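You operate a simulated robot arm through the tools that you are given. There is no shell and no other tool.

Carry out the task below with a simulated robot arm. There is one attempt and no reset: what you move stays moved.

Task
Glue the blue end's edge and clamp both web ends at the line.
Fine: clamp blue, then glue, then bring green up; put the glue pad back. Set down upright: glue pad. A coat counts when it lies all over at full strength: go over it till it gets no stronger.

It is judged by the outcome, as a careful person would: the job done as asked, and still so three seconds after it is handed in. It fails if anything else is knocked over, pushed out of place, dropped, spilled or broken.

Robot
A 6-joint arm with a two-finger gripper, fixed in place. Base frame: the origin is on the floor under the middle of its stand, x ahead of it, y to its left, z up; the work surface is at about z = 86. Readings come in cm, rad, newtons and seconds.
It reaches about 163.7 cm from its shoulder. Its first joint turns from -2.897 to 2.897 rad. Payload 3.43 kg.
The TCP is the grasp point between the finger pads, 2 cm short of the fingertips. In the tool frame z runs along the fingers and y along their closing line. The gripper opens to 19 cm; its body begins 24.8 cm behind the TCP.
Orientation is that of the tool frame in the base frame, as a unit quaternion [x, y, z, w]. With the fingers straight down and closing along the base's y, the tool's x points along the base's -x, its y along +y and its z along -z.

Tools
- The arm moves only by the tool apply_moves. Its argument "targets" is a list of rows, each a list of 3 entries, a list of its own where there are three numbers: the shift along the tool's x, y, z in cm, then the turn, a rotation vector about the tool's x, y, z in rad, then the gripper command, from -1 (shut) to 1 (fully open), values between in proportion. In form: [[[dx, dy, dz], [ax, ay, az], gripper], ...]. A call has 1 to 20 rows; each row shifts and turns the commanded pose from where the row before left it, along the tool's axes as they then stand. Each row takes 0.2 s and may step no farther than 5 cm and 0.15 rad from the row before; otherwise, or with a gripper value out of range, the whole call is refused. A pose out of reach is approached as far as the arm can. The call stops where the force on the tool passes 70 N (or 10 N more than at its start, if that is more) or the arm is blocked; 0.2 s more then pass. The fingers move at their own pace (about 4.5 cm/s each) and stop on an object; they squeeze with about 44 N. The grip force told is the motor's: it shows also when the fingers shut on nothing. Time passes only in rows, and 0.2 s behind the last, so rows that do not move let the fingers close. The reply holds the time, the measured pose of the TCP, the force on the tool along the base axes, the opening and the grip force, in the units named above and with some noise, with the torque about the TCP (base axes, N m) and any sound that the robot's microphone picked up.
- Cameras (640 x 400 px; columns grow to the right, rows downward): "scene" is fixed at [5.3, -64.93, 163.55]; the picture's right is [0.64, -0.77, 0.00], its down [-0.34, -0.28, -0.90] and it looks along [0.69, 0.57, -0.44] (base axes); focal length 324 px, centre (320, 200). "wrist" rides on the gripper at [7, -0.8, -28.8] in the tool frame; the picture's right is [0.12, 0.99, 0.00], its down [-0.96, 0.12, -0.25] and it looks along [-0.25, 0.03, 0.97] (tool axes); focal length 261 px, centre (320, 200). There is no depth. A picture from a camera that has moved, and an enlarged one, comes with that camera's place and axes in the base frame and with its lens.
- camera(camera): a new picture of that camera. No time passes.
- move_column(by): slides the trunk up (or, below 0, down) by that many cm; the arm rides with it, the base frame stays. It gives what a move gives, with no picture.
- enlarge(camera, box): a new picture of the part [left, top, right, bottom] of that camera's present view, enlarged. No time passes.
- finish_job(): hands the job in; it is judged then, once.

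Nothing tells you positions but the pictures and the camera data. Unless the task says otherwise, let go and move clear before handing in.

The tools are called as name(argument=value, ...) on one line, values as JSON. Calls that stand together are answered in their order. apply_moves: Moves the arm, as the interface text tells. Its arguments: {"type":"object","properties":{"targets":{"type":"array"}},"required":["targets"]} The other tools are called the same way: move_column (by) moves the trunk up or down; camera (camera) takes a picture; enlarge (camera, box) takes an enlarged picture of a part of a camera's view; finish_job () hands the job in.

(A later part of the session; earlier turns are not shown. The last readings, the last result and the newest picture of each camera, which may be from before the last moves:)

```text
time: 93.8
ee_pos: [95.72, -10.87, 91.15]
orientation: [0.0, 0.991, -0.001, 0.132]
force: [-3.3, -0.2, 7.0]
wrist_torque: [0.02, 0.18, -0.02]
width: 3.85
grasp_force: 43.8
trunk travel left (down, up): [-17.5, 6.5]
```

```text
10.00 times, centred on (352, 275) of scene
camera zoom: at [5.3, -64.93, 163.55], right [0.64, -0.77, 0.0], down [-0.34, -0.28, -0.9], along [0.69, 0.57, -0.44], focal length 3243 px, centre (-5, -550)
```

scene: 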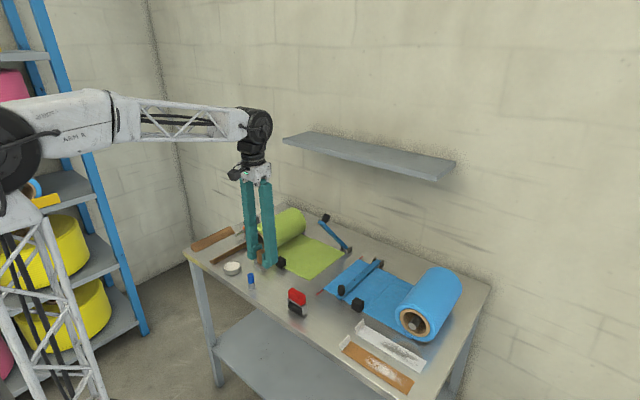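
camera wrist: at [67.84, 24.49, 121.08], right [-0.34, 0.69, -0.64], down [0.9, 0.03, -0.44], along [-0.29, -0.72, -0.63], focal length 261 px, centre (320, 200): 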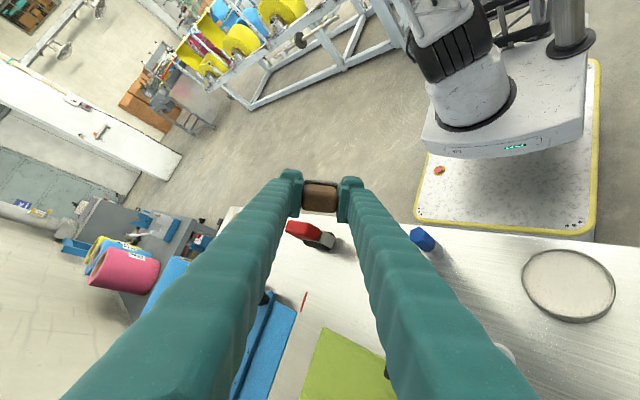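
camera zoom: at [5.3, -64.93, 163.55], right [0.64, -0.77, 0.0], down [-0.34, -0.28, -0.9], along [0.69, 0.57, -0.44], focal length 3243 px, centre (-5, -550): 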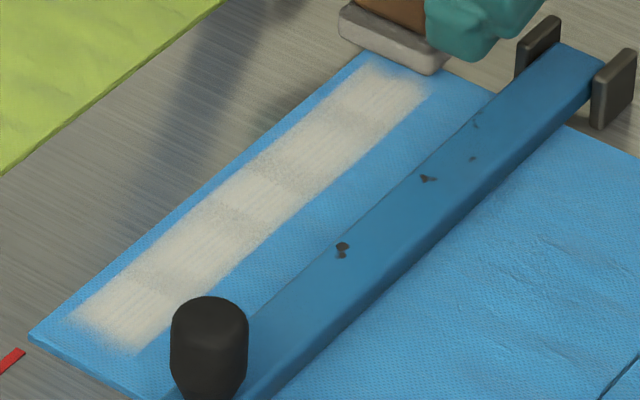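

Some bands are still slightly paler than others. I'll keep going over it with another pass back.

apply_moves(targets=[[[0.966, 0, -0.249], [0, 0, 0], -1], [[0.966, 0, -0.249], [0, 0, 0], -1], [[0.966, 0, -0.259], [0, 0, 0], -1], [[0.966, 0, -0.259], [0, 0, 0], -1], [[0.966, 0, -0.259], [0, 0, 0], -1], [[0.966, 0, -0.259], [0, 0, 0], -1], [[0.966, 0, -0.259], [0, 0, 0], -1], [[0.966, 0, -0.259], [0, 0, 0], -1], [[0.966, 0, -0.259], [0, 0, 0], -1], [[0.966, 0, -0.259], [0, 0, 0], -1], [[0.966, 0, -0.259], [0, 0, 0], -1], [[0.966, 0, -0.259], [0, 0, 0], -1], [[0.966, 0, -0.259], [0, 0, 0], -1], [[0.966, 0, -0.259], [0, 0, 0], -1], [[0.966, 0, -0.259], [0, 0, 0], -1], [[0.966, 0, -0.259], [0, 0, 0], -1], [[0.966, 0, -0.259], [0, 0, 0], -1], [[0.966, 0, -0.259], [0, 0, 0], -1], [[0.966, 0, -0.259], [0, 0, 0], -1], [[0.966, 0, -0.259], [0, 0, 0], -1]])

enlarge(camera="scene", box=[335, 240, 375, 295])

```text
time: 98.0
ee_pos: [75.58, -10.95, 91.21]
orientation: [0.0, 0.991, -0.001, 0.132]
force: [1.2, 0.2, 11.3]
wrist_torque: [0.01, -0.03, 0.03]
width: 3.83
grasp_force: 44.2
trunk travel left (down, up): [-17.5, 6.5]
```

```text
7.27 times, centred on (355, 268) of scene
camera zoom: at [5.3, -64.93, 163.55], right [0.64, -0.77, 0.0], down [-0.34, -0.28, -0.9], along [0.69, 0.57, -0.44], focal length 2359 px, centre (66, -291)
```

zoom: 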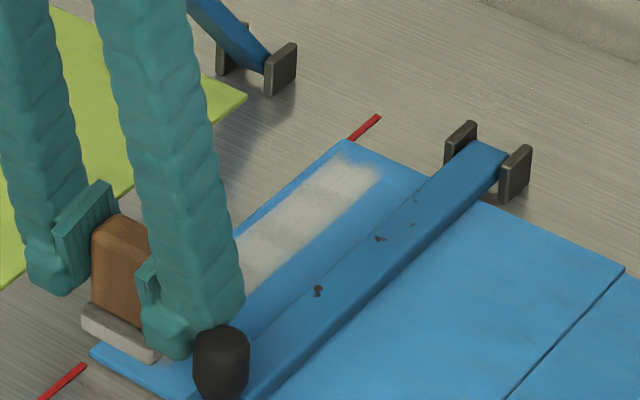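

apply_moves(targets=[[[-0.9, 0, 0.241], [0, 0, 0], -1], [[-0.9, 0, 0.241], [0, 0, 0], -1], [[-1.0, 0, 0.268], [0, 0, 0], -1], [[-1.0, 0, 0.268], [0, 0, 0], -1], [[-1.0, 0, 0.268], [0, 0, 0], -1], [[-1.0, 0, 0.268], [0, 0, 0], -1], [[-1.0, 0, 0.268], [0, 0, 0], -1], [[-1.0, 0, 0.268], [0, 0, 0], -1], [[-1.0, 0, 0.268], [0, 0, 0], -1], [[-1.0, 0, 0.268], [0, 0, 0], -1], [[-1.0, 0, 0.268], [0, 0, 0], -1], [[-1.0, 0, 0.268], [0, 0, 0], -1], [[-1.0, 0, 0.268], [0, 0, 0], -1], [[-1.0, 0, 0.268], [0, 0, 0], -1], [[-1.0, 0, 0.268], [0, 0, 0], -1], [[-1.0, 0, 0.268], [0, 0, 0], -1], [[-1.0, 0, 0.268], [0, 0, 0], -1], [[-1.0, 0, 0.268], [0, 0, 0], -1], [[-0.9, 0, 0.241], [0, 0, 0], -1]])

apply_moves(targets=[[[-0.259, 0, -0.966], [0, 0, 0], -1], [[-0.777, 0, -2.9], [0, 0, 0], -1], [[-1.03, 0, -3.86], [0, 0, 0], -1]])

enlarge(camera="scene", box=[320, 210, 390, 300])

enlarge(camera="wrist", box=[250, 0, 390, 190])

```text
time: 102.0
ee_pos: [95.12, -11.06, 91.16]
orientation: [0.0, 0.992, 0.0, 0.13]
force: [-2.0, 0.2, 5.3]
wrist_torque: [0.03, 0.13, 0.01]
width: 3.82
grasp_force: 43.8
trunk travel left (down, up): [-17.5, 6.5]
```

```text
time: 102.8
ee_pos: [95.05, -10.95, 99.05]
orientation: [0.001, 0.991, 0.0, 0.13]
force: [1.4, 1.2, -0.3]
wrist_torque: [0.02, 0.03, 0.02]
width: 3.82
grasp_force: 44.2
trunk travel left (down, up): [-17.5, 6.5]
```

```text
4.44 times, centred on (355, 255) of scene
camera zoom: at [5.3, -64.93, 163.55], right [0.64, -0.77, 0.0], down [-0.34, -0.28, -0.9], along [0.69, 0.57, -0.44], focal length 1441 px, centre (164, -44)
```

zoom: 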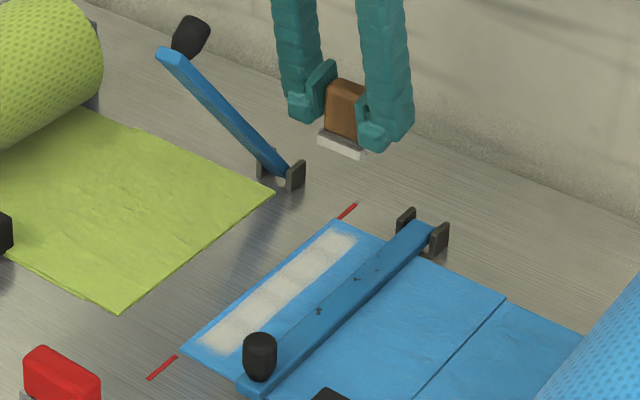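

```text
2.11 times, centred on (320, 95) of wrist
camera zoom: at [80.91, -11.75, 124.98], right [-0.11, 0.99, -0.03], down [0.87, 0.12, 0.49], along [0.49, 0.03, -0.87], focal length 549 px, centre (320, 421)
```

zoom: 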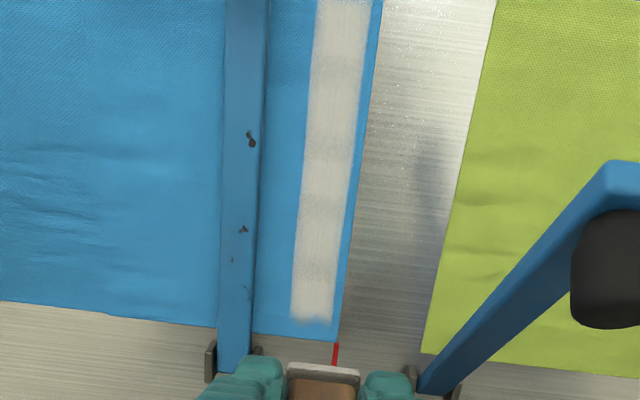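

enlarge(camera="scene", box=[335, 252, 375, 292])

enlarge(camera="wrist", box=[300, 70, 350, 165])

enlarge(camera="wrist", box=[300, 0, 350, 80])

```text
10.00 times, centred on (355, 272) of scene
camera zoom: at [5.3, -64.93, 163.55], right [0.64, -0.77, 0.0], down [-0.34, -0.28, -0.9], along [0.69, 0.57, -0.44], focal length 3243 px, centre (-30, -520)
```

zoom: 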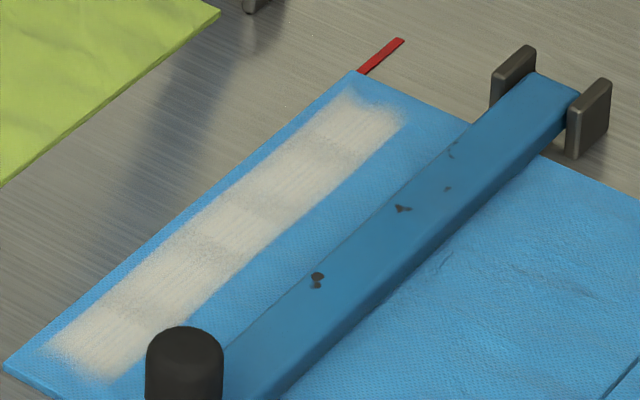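

```text
4.21 times, centred on (325, 118) of wrist
camera zoom: at [80.91, -11.75, 124.98], right [-0.11, 0.99, -0.03], down [0.87, 0.12, 0.49], along [0.49, 0.03, -0.87], focal length 1098 px, centre (299, 547)
```

zoom: 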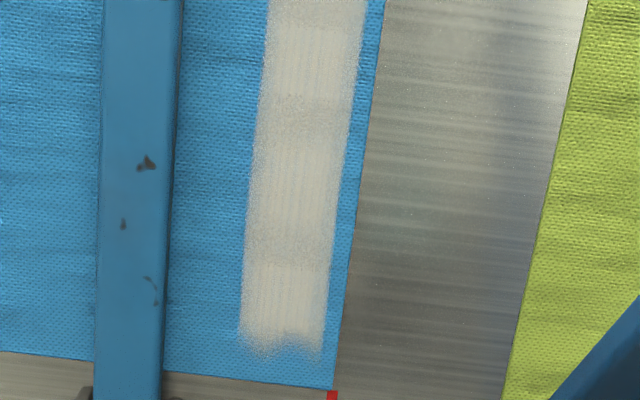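

```text
5.00 times, centred on (325, 40) of wrist
camera zoom: at [80.91, -11.75, 124.98], right [-0.11, 0.99, -0.03], down [0.87, 0.12, 0.49], along [0.49, 0.03, -0.87], focal length 1303 px, centre (295, 1000)
```

zoom: 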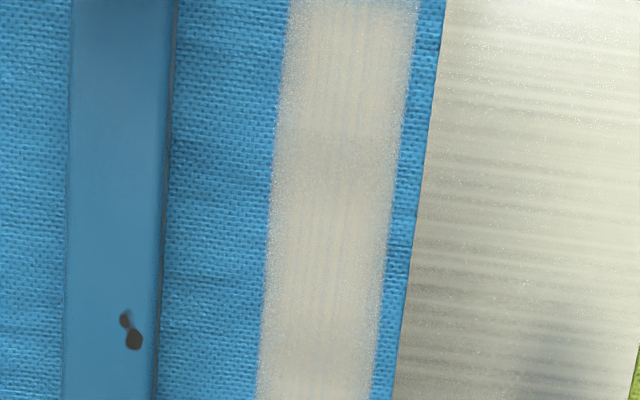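

The strip looks near full strength. The faint dips seem to stay at fixed spots, probably segment seams. I'll do two more passes to confirm it gets no stronger.

apply_moves(targets=[[[1.035, 0, 3.864], [0, 0, 0], -1], [[0.958, 0, 3.574], [0, 0, 0], -1], [[0.05, 0, 0.193], [0, 0, 0], -1], [[0.966, 0, -0.249], [0, 0, 0], -1], [[0.966, 0, -0.259], [0, 0, 0], -1], [[0.966, 0, -0.259], [0, 0, 0], -1], [[0.966, 0, -0.259], [0, 0, 0], -1], [[0.966, 0, -0.259], [0, 0, 0], -1], [[0.966, 0, -0.259], [0, 0, 0], -1], [[0.966, 0, -0.259], [0, 0, 0], -1], [[0.966, 0, -0.259], [0, 0, 0], -1], [[0.966, 0, -0.259], [0, 0, 0], -1], [[0.966, 0, -0.259], [0, 0, 0], -1]])

apply_moves(targets=[[[0.966, 0, -0.259], [0, 0, 0], -1], [[0.966, 0, -0.259], [0, 0, 0], -1], [[0.966, 0, -0.259], [0, 0, 0], -1], [[0.966, 0, -0.259], [0, 0, 0], -1], [[0.966, 0, -0.259], [0, 0, 0], -1], [[0.966, 0, -0.259], [0, 0, 0], -1], [[0.966, 0, -0.259], [0, 0, 0], -1], [[0.966, 0, -0.259], [0, 0, 0], -1], [[0.966, 0, -0.259], [0, 0, 0], -1]])

enlarge(camera="scene", box=[335, 240, 375, 295])

```text
time: 105.6
ee_pos: [84.78, -10.96, 91.08]
orientation: [0.001, 0.991, 0.0, 0.131]
force: [1.0, -0.1, -0.8]
wrist_torque: [0.02, 0.06, -0.03]
width: 3.84
grasp_force: 44.5
trunk travel left (down, up): [-17.5, 6.5]
```

```text
time: 107.6
ee_pos: [75.83, -10.95, 91.08]
orientation: [0.0, 0.991, -0.001, 0.13]
force: [-0.2, -0.3, -0.4]
wrist_torque: [0.02, 0.03, 0.01]
width: 3.84
grasp_force: 43.9
trunk travel left (down, up): [-17.5, 6.5]
```

```text
7.27 times, centred on (355, 268) of scene
camera zoom: at [5.3, -64.93, 163.55], right [0.64, -0.77, 0.0], down [-0.34, -0.28, -0.9], along [0.69, 0.57, -0.44], focal length 2359 px, centre (66, -291)
```

zoom: 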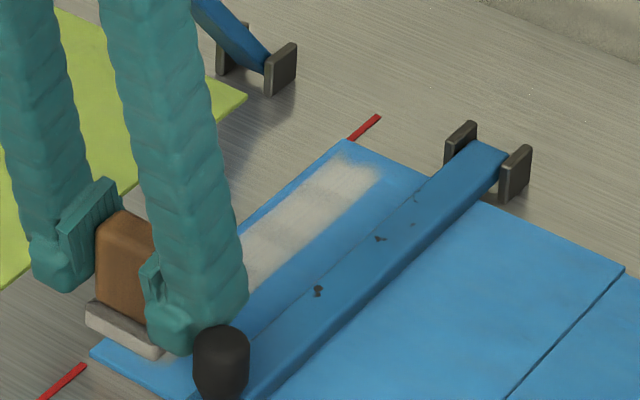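

Contact has faded: the pad has crept slightly in the grip. I'll lower in small steps to regain light pressure.

apply_moves(targets=[[[0.026, 0, 0.097], [0, 0, 0], -1], [[0.026, 0, 0.097], [0, 0, 0], -1], [[0, 0, 0], [0, 0, 0], -1]])

enlarge(camera="scene", box=[320, 265, 360, 300])

enlarge(camera="wrist", box=[270, 120, 370, 220])

```text
time: 108.4
ee_pos: [75.82, -10.91, 91.13]
orientation: [0.0, 0.991, 0.0, 0.131]
force: [-3.7, 0.5, 19.4]
wrist_torque: [-0.05, 0.12, -0.05]
width: 3.85
grasp_force: 43.7
trunk travel left (down, up): [-17.5, 6.5]
```

```text
11.43 times, centred on (340, 282) of scene
camera zoom: at [5.3, -64.93, 163.55], right [0.64, -0.77, 0.0], down [-0.34, -0.28, -0.9], along [0.69, 0.57, -0.44], focal length 3707 px, centre (91, -743)
```

zoom: 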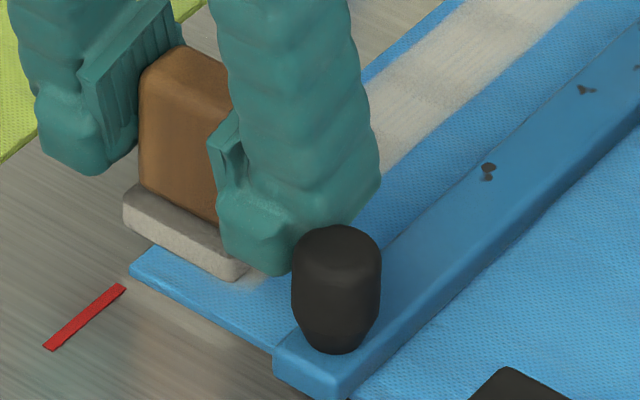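

```text
4.00 times, centred on (320, 170) of wrist
camera zoom: at [61.63, -11.75, 117.04], right [-0.11, 0.99, -0.03], down [0.86, 0.12, 0.49], along [0.49, 0.03, -0.87], focal length 1043 px, centre (320, 320)
```

zoom: 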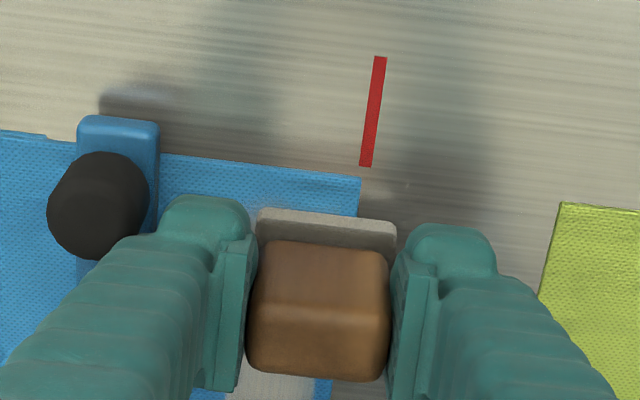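

apply_moves(targets=[[[-0.02, 0, -0.068], [0, 0, 0], -1], [[-0.9, 0, 0.241], [0, 0, 0], -1], [[-1.0, 0, 0.268], [0, 0, 0], -1], [[-1.0, 0, 0.268], [0, 0, 0], -1], [[-1.0, 0, 0.268], [0, 0, 0], -1], [[-1.0, 0, 0.268], [0, 0, 0], -1], [[-1.0, 0, 0.268], [0, 0, 0], -1], [[-1.0, 0, 0.268], [0, 0, 0], -1], [[-1.0, 0, 0.268], [0, 0, 0], -1], [[-1.0, 0, 0.268], [0, 0, 0], -1]])

apply_moves(targets=[[[-1.0, 0, 0.268], [0, 0, 0], -1], [[-1.0, 0, 0.268], [0, 0, 0], -1], [[-1.0, 0, 0.268], [0, 0, 0], -1], [[-1.0, 0, 0.268], [0, 0, 0], -1], [[-1.0, 0, 0.268], [0, 0, 0], -1], [[-1.0, 0, 0.268], [0, 0, 0], -1], [[-1.0, 0, 0.268], [0, 0, 0], -1], [[-1.0, 0, 0.268], [0, 0, 0], -1], [[-1.0, 0, 0.268], [0, 0, 0], -1]])

enlarge(camera="scene", box=[335, 252, 375, 292])

enlarge(camera="wrist", box=[250, 0, 390, 190])

```text
time: 110.6
ee_pos: [85.03, -10.89, 91.07]
orientation: [0.0, 0.992, 0.0, 0.13]
force: [-3.1, 0.2, 8.7]
wrist_torque: [0.03, 0.03, -0.04]
width: 3.83
grasp_force: 44.0
trunk travel left (down, up): [-17.5, 6.5]
```

```text
time: 112.6
ee_pos: [94.29, -10.99, 91.04]
orientation: [0.0, 0.991, 0.0, 0.131]
force: [-3.5, 0.2, 8.3]
wrist_torque: [-0.01, 0.1, -0.01]
width: 3.82
grasp_force: 43.9
trunk travel left (down, up): [-17.5, 6.5]
```

```text
10.00 times, centred on (355, 272) of scene
camera zoom: at [5.3, -64.93, 163.55], right [0.64, -0.77, 0.0], down [-0.34, -0.28, -0.9], along [0.69, 0.57, -0.44], focal length 3243 px, centre (-30, -520)
```

zoom: 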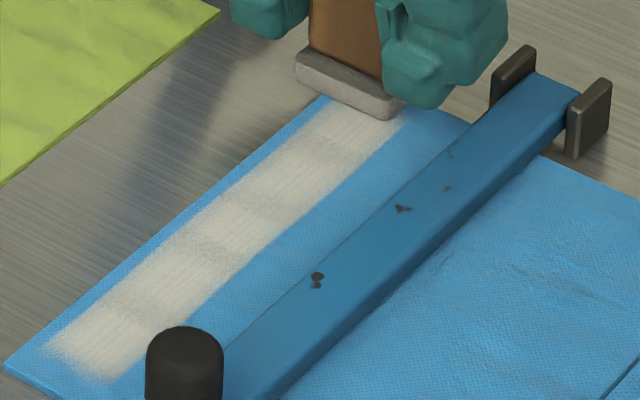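

```text
2.11 times, centred on (320, 95) of wrist
camera zoom: at [80.23, -11.73, 117.04], right [-0.11, 0.99, -0.03], down [0.86, 0.12, 0.49], along [0.49, 0.03, -0.87], focal length 549 px, centre (320, 421)
```

zoom: 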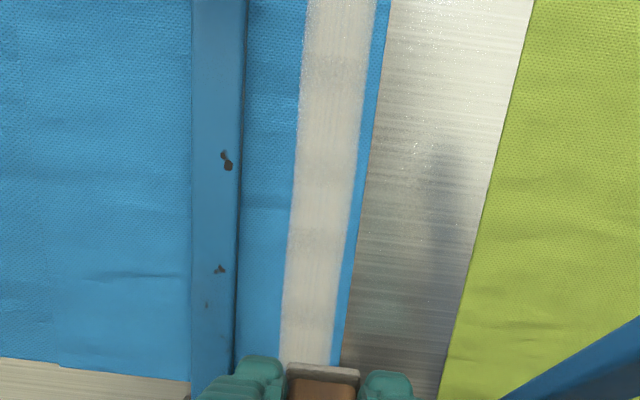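

It looks the same as before. As a saturation test I'll rub one section (x ≈ 83–88) several extra times and see whether it becomes any stronger than its neighbours.

apply_moves(targets=[[[1.159, 0, -0.311], [0, 0, 0], -1], [[1.159, 0, -0.311], [0, 0, 0], -1], [[1.159, 0, -0.311], [0, 0, 0], -1], [[1.159, 0, -0.311], [0, 0, 0], -1], [[1.159, 0, -0.311], [0, 0, 0], -1], [[1.159, 0, -0.311], [0, 0, 0], -1], [[1.159, 0, -0.311], [0, 0, 0], -1], [[1.159, 0, -0.311], [0, 0, 0], -1], [[-1.159, 0, 0.311], [0, 0, 0], -1], [[-1.159, 0, 0.311], [0, 0, 0], -1], [[-1.159, 0, 0.311], [0, 0, 0], -1], [[1.159, 0, -0.311], [0, 0, 0], -1], [[1.159, 0, -0.311], [0, 0, 0], -1], [[1.159, 0, -0.311], [0, 0, 0], -1], [[-1.159, 0, 0.311], [0, 0, 0], -1], [[-1.159, 0, 0.311], [0, 0, 0], -1], [[-1.159, 0, 0.311], [0, 0, 0], -1], [[1.159, 0, -0.311], [0, 0, 0], -1], [[1.159, 0, -0.311], [0, 0, 0], -1], [[1.159, 0, -0.311], [0, 0, 0], -1]])

apply_moves(targets=[[[1.159, 0, -0.311], [0, 0, 0], -1], [[1.159, 0, -0.311], [0, 0, 0], -1], [[1.159, 0, -0.311], [0, 0, 0], -1], [[1.159, 0, -0.311], [0, 0, 0], -1], [[1.159, 0, -0.311], [0, 0, 0], -1], [[1.159, 0, -0.311], [0, 0, 0], -1], [[1.159, 0, -0.311], [0, 0, 0], -1], [[0.6, 0, -0.15], [0, 0, 0], -1], [[-0.26, 0, -0.97], [0, 0, 0], -1], [[-1.0, 0, -3.7], [0, 0, 0], -1], [[4.0, 0, -2.5], [0, 0, 0], -1], [[4.0, 0, -2.5], [0, 0, 0], -1]])

enlarge(camera="scene", box=[330, 245, 375, 295])

enlarge(camera="wrist", box=[230, 120, 410, 300])

```text
time: 116.8
ee_pos: [84.74, -10.96, 91.04]
orientation: [0.0, 0.991, 0.0, 0.131]
force: [3.1, 0.0, 12.5]
wrist_torque: [-0.04, -0.21, 0.01]
width: 3.83
grasp_force: 43.8
trunk travel left (down, up): [-17.5, 6.5]
```

```text
time: 119.4
ee_pos: [66.7, -11.0, 98.62]
orientation: [0.0, 0.992, 0.0, 0.129]
force: [1.1, -0.6, -2.3]
wrist_torque: [0.02, 0.2, 0.01]
width: 3.82
grasp_force: 44.0
trunk travel left (down, up): [-17.5, 6.5]
```

```text
8.00 times, centred on (352, 270) of scene
camera zoom: at [5.3, -64.93, 163.55], right [0.64, -0.77, 0.0], down [-0.34, -0.28, -0.9], along [0.69, 0.57, -0.44], focal length 2595 px, centre (60, -360)
```

zoom: 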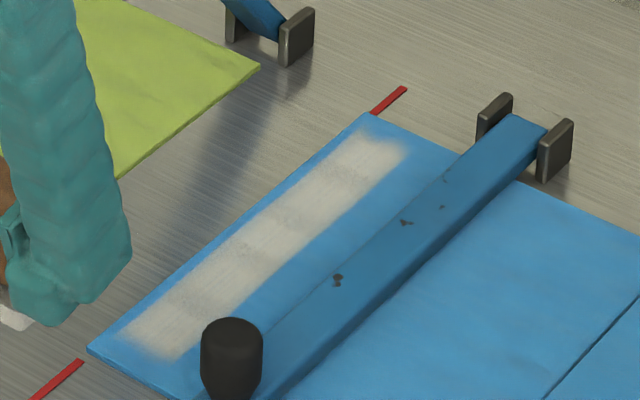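

```text
2.22 times, centred on (320, 210) of wrist
camera zoom: at [52.65, -11.77, 124.59], right [-0.11, 0.99, -0.03], down [0.87, 0.12, 0.49], along [0.49, 0.03, -0.87], focal length 579 px, centre (320, 178)
```

zoom: 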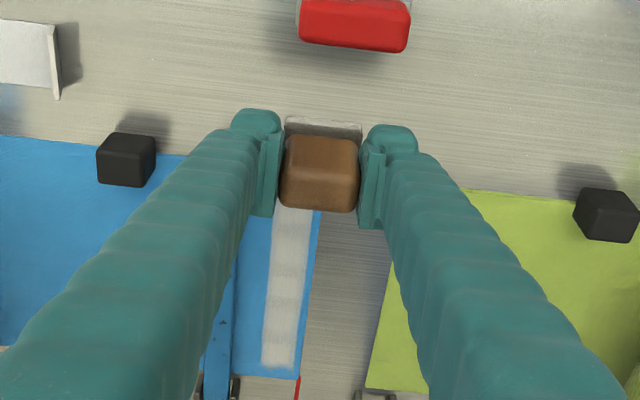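

enlarge(camera="scene", box=[342, 258, 370, 286])

enlarge(camera="scene", box=[310, 255, 350, 295])

```text
14.29 times, centred on (356, 272) of scene
camera zoom: at [5.3, -64.93, 163.55], right [0.64, -0.77, 0.0], down [-0.34, -0.28, -0.9], along [0.69, 0.57, -0.44], focal length 4633 px, centre (-194, -829)
```

zoom: 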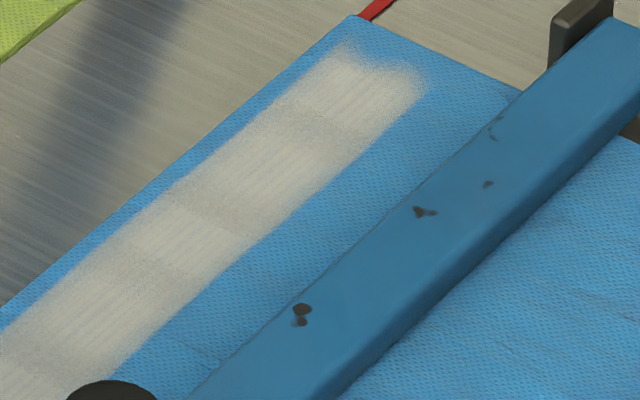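

```text
10.00 times, centred on (330, 275) of scene
camera zoom: at [5.3, -64.93, 163.55], right [0.64, -0.77, 0.0], down [-0.34, -0.28, -0.9], along [0.69, 0.57, -0.44], focal length 3243 px, centre (220, -550)
```

zoom: 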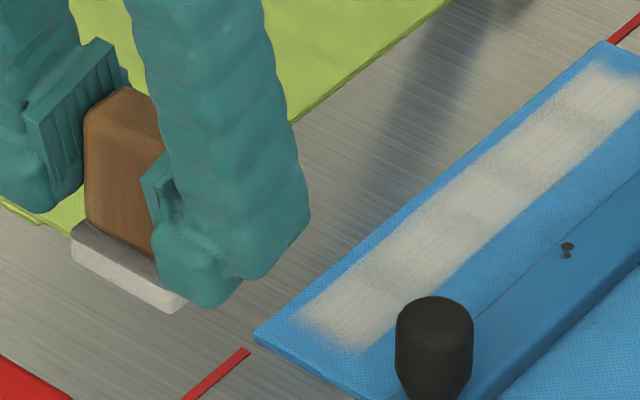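

The extra-rubbed section is no stronger than the rest and the foot's underside is still white, so the coat is at full strength. Now I'll put the pad back at its home spot near (66.9, -21), upright.

apply_moves(targets=[[[-0.12, -4.9, 0.03], [0, 0, 0], -1], [[-0.12, -4.9, 0.03], [0, 0, 0], -1], [[0, -0.15, 0], [0, 0, 0], -1], [[1.035, 0, 3.864], [0, 0, 0], -1], [[0.518, 0, 1.932], [0, 0, 0], -1], [[0, 0, 0], [0, 0, 0], -1]])

enlarge(camera="wrist", box=[240, 100, 400, 240])

enlarge(camera="scene", box=[300, 265, 380, 335])

```text
time: 120.8
ee_pos: [67.0, -20.89, 92.65]
orientation: [0.0, 0.991, -0.001, 0.132]
force: [-0.3, 0.4, -0.5]
wrist_torque: [-0.05, 0.01, -0.03]
width: 3.84
grasp_force: 44.3
trunk travel left (down, up): [-17.5, 6.5]
```

```text
2.86 times, centred on (320, 170) of wrist
camera zoom: at [52.79, -21.64, 118.56], right [-0.11, 0.99, -0.03], down [0.86, 0.12, 0.49], along [0.49, 0.03, -0.87], focal length 745 px, centre (320, 286)
```

zoom: 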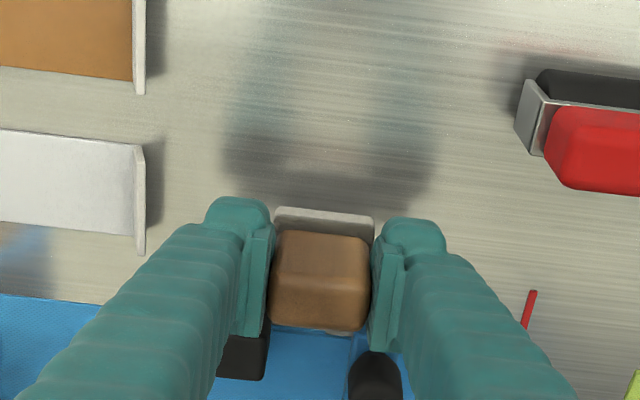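

```text
5.71 times, centred on (340, 300) of scene
camera zoom: at [5.3, -64.93, 163.55], right [0.64, -0.77, 0.0], down [-0.34, -0.28, -0.9], along [0.69, 0.57, -0.44], focal length 1853 px, centre (206, -371)
```

zoom: 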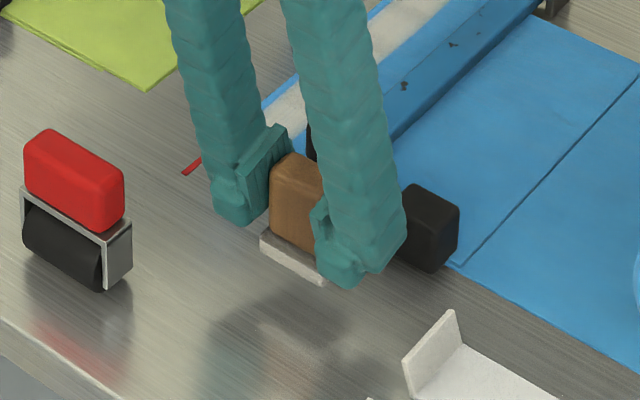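

apply_moves(targets=[[[0.388, 0, 1.449], [0, 0, 0], -1], [[0.129, 0, 0.483], [0, 0, 0], -1], [[0.026, 0, 0.097], [0, 0, 0], -1], [[0.026, 0, 0.097], [0, 0, 0], -1], [[0, 0, 0], [0, 0, 0], -1]])

```text
time: 122.0
ee_pos: [67.02, -20.8, 90.38]
orientation: [0.0, 0.992, 0.0, 0.13]
force: [0.4, -0.6, 0.0]
wrist_torque: [0.02, 0.0, 0.01]
width: 3.84
grasp_force: 43.6
trunk travel left (down, up): [-17.5, 6.5]
```

apply_moves(targets=[[[0.026, 0, 0.097], [0, 0, 0], -1], [[0.026, 0, 0.097], [0, 0, 0], -1], [[0, 0, 0], [0, 0, 0], -1]])

enlarge(camera="scene", box=[310, 275, 370, 325])

```text
time: 122.8
ee_pos: [66.96, -20.86, 90.28]
orientation: [0.001, 0.991, 0.001, 0.132]
force: [-2.2, 0.0, 12.9]
wrist_torque: [0.13, 0.09, 0.02]
width: 3.81
grasp_force: 43.8
trunk travel left (down, up): [-17.5, 6.5]
```

```text
8.00 times, centred on (340, 300) of scene
camera zoom: at [5.3, -64.93, 163.55], right [0.64, -0.77, 0.0], down [-0.34, -0.28, -0.9], along [0.69, 0.57, -0.44], focal length 2595 px, centre (160, -600)
```

zoom: 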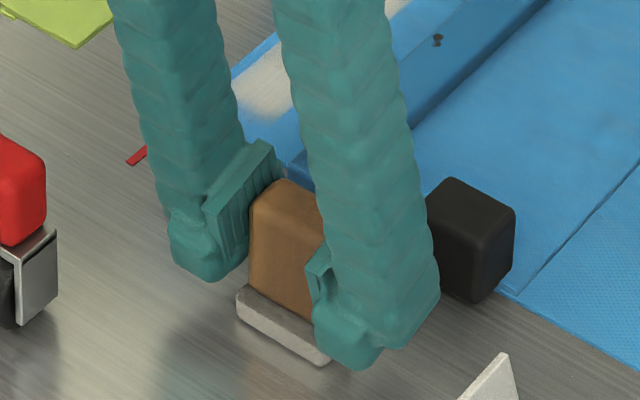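

The pad is down on the bench. I'll ease the pressure, open gently and lift away.

apply_moves(targets=[[[-0.026, 0, -0.09], [0, 0, 0], -1], [[0, 0, 0], [0, 0, 0], -0.55], [[0, 0, 0], [0, 0, 0], -0.45], [[0, 0, 0], [0, 0, 0], -0.4], [[0, 0, -2], [0, 0, 0], -0.4], [[0, 0, -4], [0, 0, 0], -0.4], [[0, 0, -4.5], [0, 0, 0], -0.4]])

enlarge(camera="scene", box=[300, 265, 380, 335])

camera(camera="wrist")

```text
time: 124.4
ee_pos: [64.31, -20.97, 100.55]
orientation: [-0.001, 0.991, 0.0, 0.131]
force: [0.1, 1.0, -0.8]
wrist_torque: [0.03, 0.07, -0.01]
width: 5.71
grasp_force: 0.0
trunk travel left (down, up): [-17.5, 6.5]
```

```text
5.71 times, centred on (340, 300) of scene
camera zoom: at [5.3, -64.93, 163.55], right [0.64, -0.77, 0.0], down [-0.34, -0.28, -0.9], along [0.69, 0.57, -0.44], focal length 1853 px, centre (206, -371)
```

zoom: 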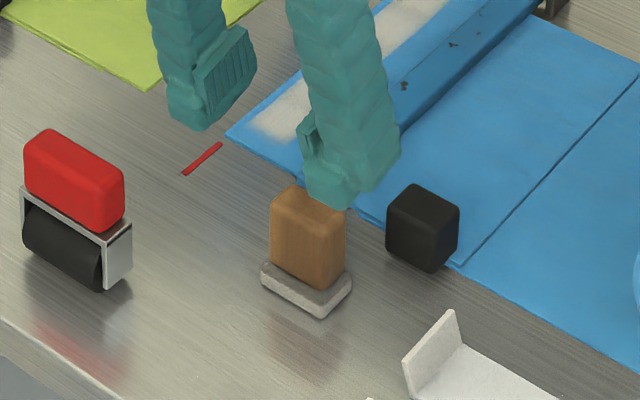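

```text
taken
camera wrist: at [50.23, -21.71, 126.41], right [-0.11, 0.99, -0.03], down [0.87, 0.12, 0.49], along [0.49, 0.03, -0.87], focal length 261 px, centre (320, 200)
```

wrist: 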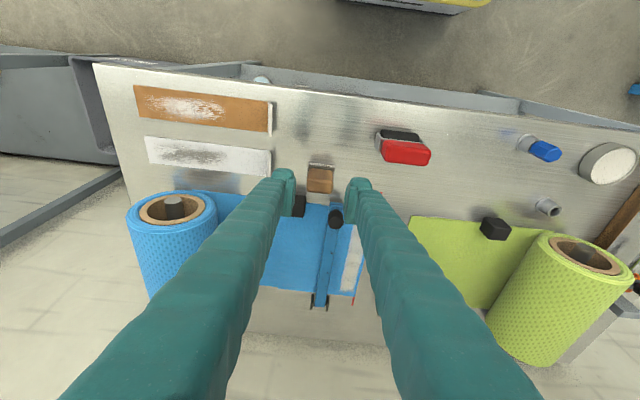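

The pad is upright back on its spot. Next is green: I'll level the tool and move over green's black grip block near (73.6, 10.8) to check it.

apply_moves(targets=[[[0, 0, -3], [0, 0, 0], -0.4], [[0, 0, 0], [0, 0.131, 0], -0.4], [[0, 0, 0], [0, 0.131, 0], -0.4], [[0, 4.8, 0], [0, 0, 0], -0.4], [[0, 4.8, 0], [0, 0, 0], -0.4], [[0, 4.8, 0], [0, 0, 0], -0.4], [[0, 4.8, 0], [0, 0, 0], -0.4], [[0, 4.8, 0], [0, 0, 0], -0.4], [[-3, 3.8, 0], [0, 0, 0], -0.4], [[-4, 3.0, 0], [0, 0, 0], -0.45], [[-2.5, 0.9, 0], [0, 0, 0], -0.45], [[0, 0, 0], [0, 0, 0], -0.45]])

camera(camera="wrist")

enlarge(camera="wrist", box=[230, 100, 410, 230])

```text
time: 127.0
ee_pos: [72.95, 10.84, 103.39]
orientation: [0.0, 1.0, 0.0, 0.0]
force: [-1.5, 0.1, -0.1]
wrist_torque: [-0.02, 0.04, 0.0]
width: 5.22
grasp_force: 0.1
trunk travel left (down, up): [-17.5, 6.5]
```

```text
taken
camera wrist: at [66.02, 10.03, 132.05], right [-0.12, 0.99, 0.0], down [0.96, 0.12, 0.25], along [0.25, 0.03, -0.97], focal length 261 px, centre (320, 200)
```

wrist: 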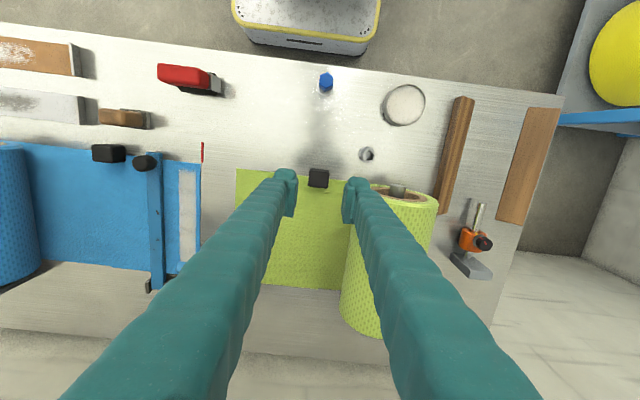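

```text
3.08 times, centred on (320, 165) of wrist
camera zoom: at [66.02, 10.03, 132.05], right [-0.12, 0.99, 0.0], down [0.96, 0.12, 0.25], along [0.25, 0.03, -0.97], focal length 802 px, centre (320, 308)
```

zoom: 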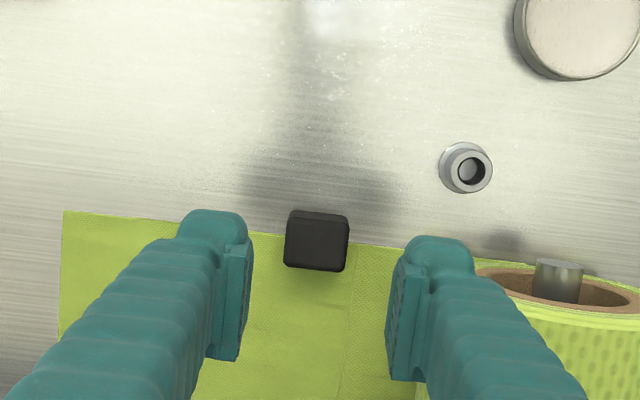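

The grip block is centred at about (73.0, 10.7), roughly 3.4 cm wide. I'll descend around it, keeping the fingertips just above the web.

apply_moves(targets=[[[-0.05, -0.1, 4.5], [0, 0, 0], -0.45], [[0, 0, 4.5], [0, 0, 0], -0.45], [[0, 0, 3.0], [0, 0, 0], -0.45], [[0, 0, 1.4], [0, 0, 0], -0.45], [[0, 0, 0], [0, 0, 0], -0.45]])

enlarge(camera="wrist", box=[250, 100, 390, 230])

enlarge(camera="scene", box=[245, 220, 325, 290])

```text
time: 128.2
ee_pos: [73.1, 10.57, 89.82]
orientation: [-0.001, 1.0, 0.0, 0.0]
force: [-0.5, 0.4, -0.5]
wrist_torque: [0.03, -0.02, 0.0]
width: 5.21
grasp_force: 0.1
trunk travel left (down, up): [-17.5, 6.5]
```

```text
3.08 times, centred on (320, 165) of wrist
camera zoom: at [66.11, 9.9, 118.61], right [-0.12, 0.99, 0.0], down [0.96, 0.12, 0.25], along [0.25, 0.03, -0.97], focal length 802 px, centre (320, 308)
```

zoom: 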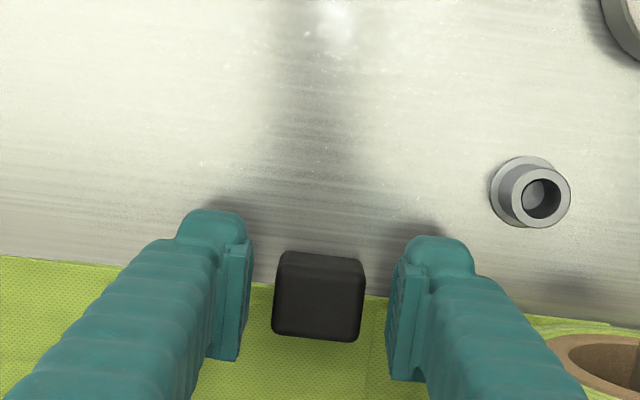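

```text
5.71 times, centred on (285, 255) of scene
camera zoom: at [5.3, -64.93, 163.55], right [0.64, -0.77, 0.0], down [-0.34, -0.28, -0.9], along [0.69, 0.57, -0.44], focal length 1853 px, centre (520, -114)
```

zoom: 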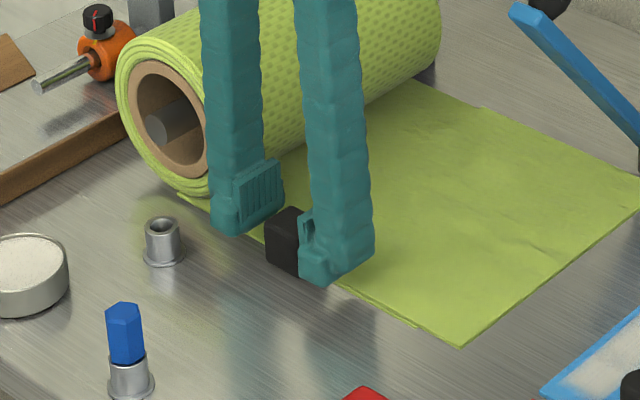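

apply_moves(targets=[[[0, 0.15, 0.4], [0, 0, 0], -0.5], [[0, 0, 0], [0, 0, 0], -0.6], [[0, 0, 0], [0, 0, 0], -1], [[0, 0, 0], [0, 0, 0], -1], [[0, 0, 0], [0, 0, 0], -1]])

enlarge(camera="wrist", box=[250, 100, 390, 230])

```text
time: 129.4
ee_pos: [72.97, 10.83, 89.45]
orientation: [0.0, 1.0, -0.001, -0.001]
force: [0.6, -0.3, -1.4]
wrist_torque: [0.02, -0.04, -0.01]
width: 3.31
grasp_force: 45.1
trunk travel left (down, up): [-17.5, 6.5]
```

```text
3.08 times, centred on (320, 165) of wrist
camera zoom: at [66.11, 10.05, 118.24], right [-0.12, 0.99, 0.0], down [0.96, 0.12, 0.25], along [0.25, 0.03, -0.97], focal length 802 px, centre (320, 308)
```

zoom: 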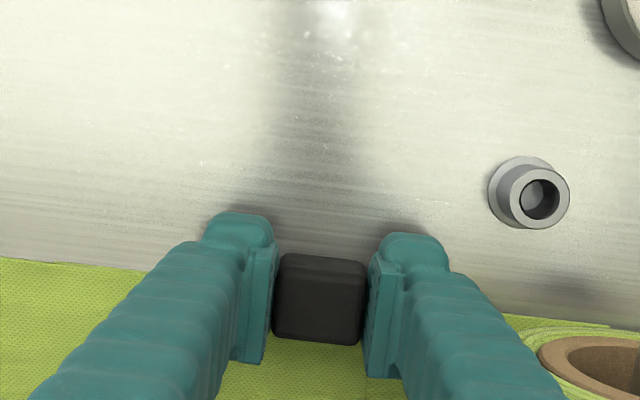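

The block is gripped (3.3 cm). I'll draw it gently toward -y and watch whether the green web follows.

apply_moves(targets=[[[0, -0.5, 0], [0, 0, 0], -1], [[0, -0.7, 0], [0, 0, 0], -1], [[0, -0.8, 0], [0, 0, 0], -1]])

enlarge(camera="scene", box=[255, 215, 375, 305])

```text
time: 130.2
ee_pos: [73.08, 8.78, 89.45]
orientation: [-0.001, 1.0, 0.0, 0.0]
force: [4.4, 1.9, -3.7]
wrist_torque: [0.03, -0.07, -0.02]
width: 3.29
grasp_force: 44.7
trunk travel left (down, up): [-17.5, 6.5]
```

```text
4.44 times, centred on (315, 260) of scene
camera zoom: at [5.3, -64.93, 163.55], right [0.64, -0.77, 0.0], down [-0.34, -0.28, -0.9], along [0.69, 0.57, -0.44], focal length 1441 px, centre (342, -67)
```

zoom: 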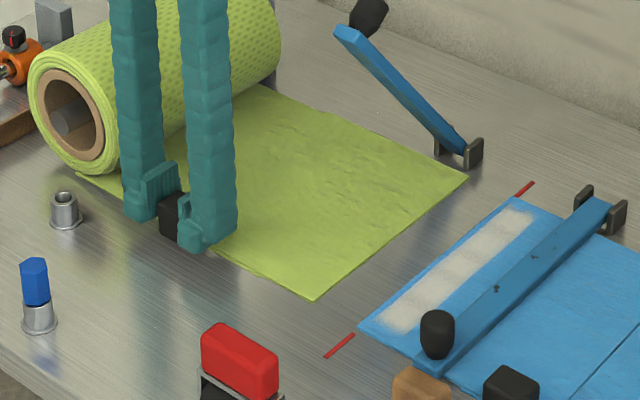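

Green follows smoothly. I'll continue toward the line.

apply_moves(targets=[[[0, -0.8, 0], [0, 0, 0], -1], [[0, -0.8, 0], [0, 0, 0], -1], [[0, -0.8, 0], [0, 0, 0], -1], [[0, -0.6, 0], [0, 0, 0], -1]])

enlarge(camera="scene", box=[295, 225, 385, 305])

enlarge(camera="wrist", box=[150, 100, 330, 300])

```text
time: 131.2
ee_pos: [73.08, 5.86, 89.51]
orientation: [0.001, 1.0, 0.001, 0.0]
force: [5.4, 0.6, -4.8]
wrist_torque: [0.01, -0.07, -0.05]
width: 3.28
grasp_force: 44.2
trunk travel left (down, up): [-17.5, 6.5]
```

```text
5.00 times, centred on (340, 265) of scene
camera zoom: at [5.3, -64.93, 163.55], right [0.64, -0.77, 0.0], down [-0.34, -0.28, -0.9], along [0.69, 0.57, -0.44], focal length 1622 px, centre (220, -125)
```

zoom: 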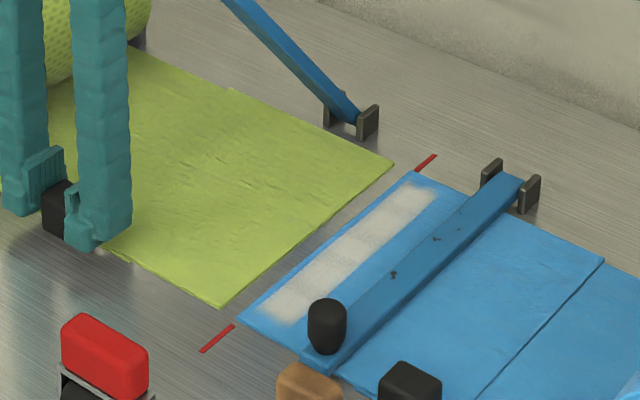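

```text
2.00 times, centred on (240, 200) of wrist
camera zoom: at [66.12, 5.04, 118.24], right [-0.12, 0.99, 0.0], down [0.96, 0.12, 0.25], along [0.25, 0.03, -0.97], focal length 521 px, centre (480, 200)
```

zoom: 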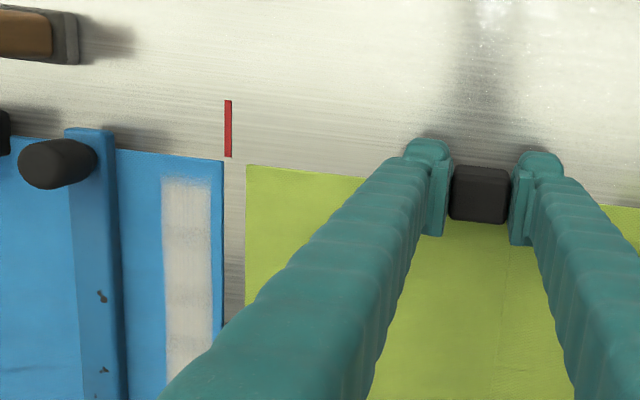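

About 1.3 cm of gap remains. I'll close it in small steps and watch for contact.

apply_moves(targets=[[[0, -0.5, 0], [0, 0, 0], -1], [[0, -0.4, 0], [0, 0, 0], -1], [[0, 0, 0], [0, 0, 0], -1]])

enlarge(camera="scene", box=[320, 240, 370, 300])

enlarge(camera="wrist", box=[190, 140, 270, 260])

```text
time: 132.0
ee_pos: [73.02, 4.94, 89.4]
orientation: [-0.001, 1.0, 0.0, -0.001]
force: [4.5, 0.9, -10.7]
wrist_torque: [0.01, -0.06, -0.04]
width: 3.29
grasp_force: 45.1
trunk travel left (down, up): [-17.5, 6.5]
```

```text
6.67 times, centred on (345, 270) of scene
camera zoom: at [5.3, -64.93, 163.55], right [0.64, -0.77, 0.0], down [-0.34, -0.28, -0.9], along [0.69, 0.57, -0.44], focal length 2162 px, centre (153, -267)
```

zoom: 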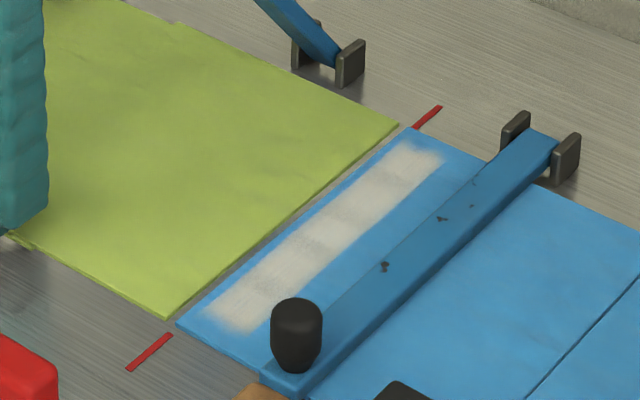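

```text
3.33 times, centred on (230, 200) of wrist
camera zoom: at [66.13, 4.15, 118.25], right [-0.12, 0.99, 0.0], down [0.96, 0.12, 0.25], along [0.24, 0.03, -0.97], focal length 869 px, centre (620, 200)
```

zoom: 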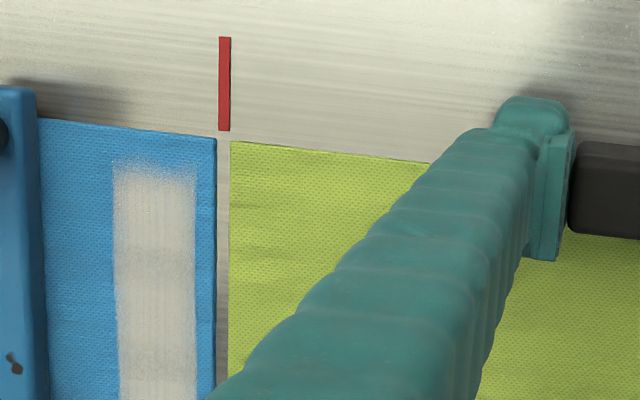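

A gap of about 0.5 cm remains, with a slight downward pull on the tool. I'll ease down a touch and close the rest in 0.1 cm steps.

apply_moves(targets=[[[0, -0.1, 0.08], [0, 0, 0], -1], [[0, -0.1, 0], [0, 0, 0], -1], [[0, -0.1, 0], [0, 0, 0], -1], [[0, 0, 0], [0, 0, 0], -1]])

enlarge(camera="wrist", box=[190, 140, 270, 260])

enlarge(camera="scene", box=[325, 250, 365, 295])

```text
time: 133.0
ee_pos: [73.07, 4.62, 89.44]
orientation: [0.0, 1.0, 0.001, 0.0]
force: [2.1, -0.1, 3.4]
wrist_torque: [0.0, -0.04, -0.01]
width: 3.27
grasp_force: 44.8
trunk travel left (down, up): [-17.5, 6.5]
```

```text
3.33 times, centred on (230, 200) of wrist
camera zoom: at [66.09, 3.87, 118.24], right [-0.12, 0.99, 0.0], down [0.96, 0.12, 0.25], along [0.25, 0.03, -0.97], focal length 869 px, centre (620, 200)
```

zoom: 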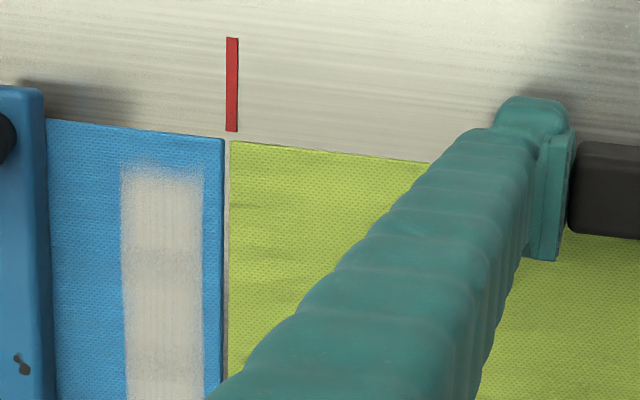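

```text
8.89 times, centred on (345, 272) of scene
camera zoom: at [5.3, -64.93, 163.55], right [0.64, -0.77, 0.0], down [-0.34, -0.28, -0.9], along [0.69, 0.57, -0.44], focal length 2883 px, centre (98, -444)
```

zoom: 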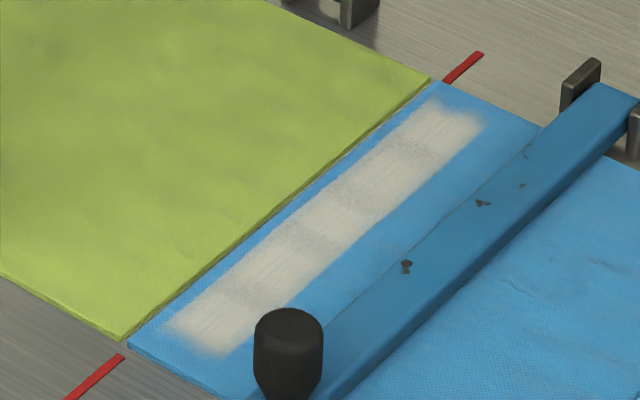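

apply_moves(targets=[[[0, -0.1, 0], [0, 0, 0], -1], [[0, -0.08, 0], [0, 0, 0], -1], [[0, 0, 0], [0, 0, 0], -1]])

enlarge(camera="wrist", box=[190, 140, 270, 260])

enlarge(camera="scene", box=[325, 250, 365, 295])

```text
time: 133.8
ee_pos: [73.1, 4.43, 89.5]
orientation: [0.0, 1.0, 0.0, 0.0]
force: [1.6, 1.8, 2.1]
wrist_torque: [0.01, -0.06, 0.02]
width: 3.28
grasp_force: 44.8
trunk travel left (down, up): [-17.5, 6.5]
```

```text
3.33 times, centred on (230, 200) of wrist
camera zoom: at [66.11, 3.71, 118.24], right [-0.12, 0.99, 0.0], down [0.96, 0.12, 0.25], along [0.25, 0.03, -0.97], focal length 869 px, centre (620, 200)
```

zoom: 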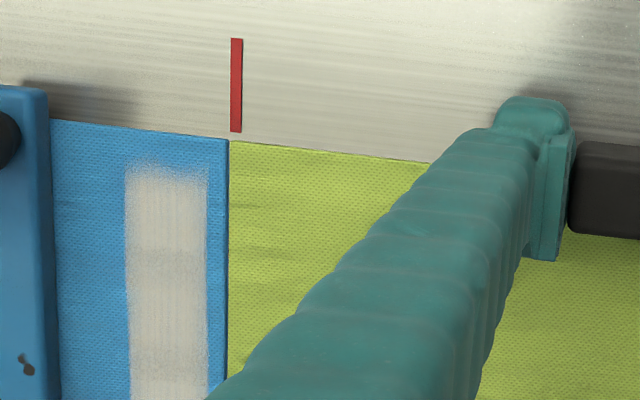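

```text
8.89 times, centred on (345, 272) of scene
camera zoom: at [5.3, -64.93, 163.55], right [0.64, -0.77, 0.0], down [-0.34, -0.28, -0.9], along [0.69, 0.57, -0.44], focal length 2883 px, centre (98, -444)
```

zoom: 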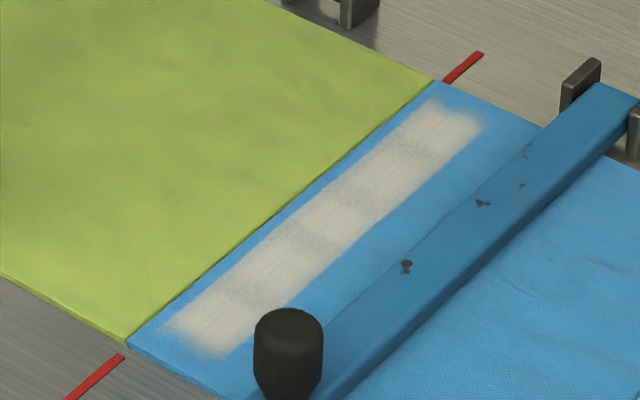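

Green now butts up to blue evenly at the line. I'll let go of the grip block, lift clear and check that green stays put.

apply_moves(targets=[[[0, 0, 0], [0, 0, 0], -0.6], [[0, 0, 0], [0, 0, 0], -0.52], [[0, 0, 0], [0, 0, 0], -0.52], [[0, 0, -3], [0, 0, 0], -0.52], [[0, 0, -4.5], [0, 0, 0], -0.52], [[0, 0, -4.5], [0, 0, 0], -0.52]])

camera(camera="wrist")

enlarge(camera="scene", box=[270, 200, 390, 320])

```text
time: 135.2
ee_pos: [72.94, 4.47, 101.46]
orientation: [0.0, 1.0, 0.0, -0.001]
force: [0.3, 0.1, 0.2]
wrist_torque: [-0.02, 0.07, 0.01]
width: 4.56
grasp_force: 0.0
trunk travel left (down, up): [-17.5, 6.5]
```

```text
taken
camera wrist: at [66.08, 3.65, 130.23], right [-0.12, 0.99, 0.0], down [0.96, 0.12, 0.25], along [0.24, 0.03, -0.97], focal length 261 px, centre (320, 200)
```

wrist: 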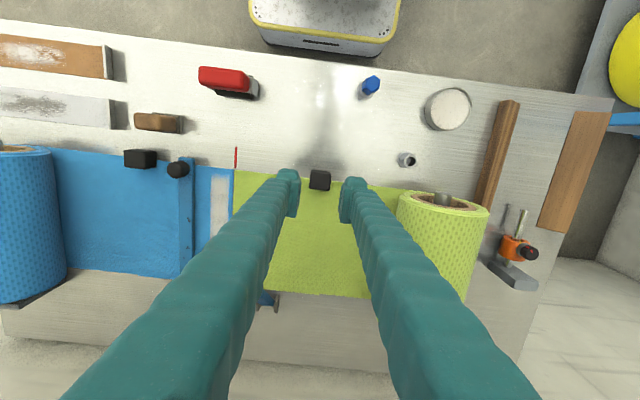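

```text
3.33 times, centred on (330, 260) of scene
camera zoom: at [5.3, -64.93, 163.55], right [0.64, -0.77, 0.0], down [-0.34, -0.28, -0.9], along [0.69, 0.57, -0.44], focal length 1081 px, centre (287, 0)
```

zoom: 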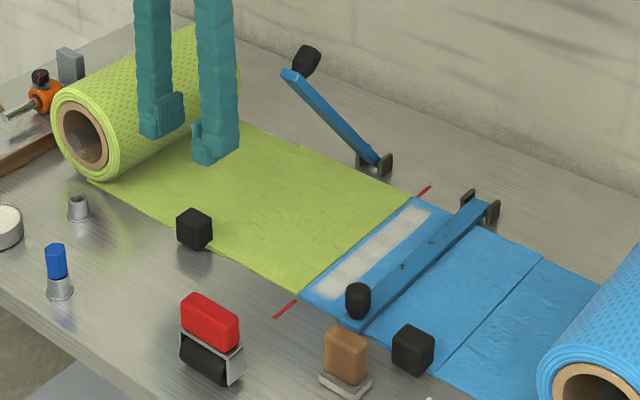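

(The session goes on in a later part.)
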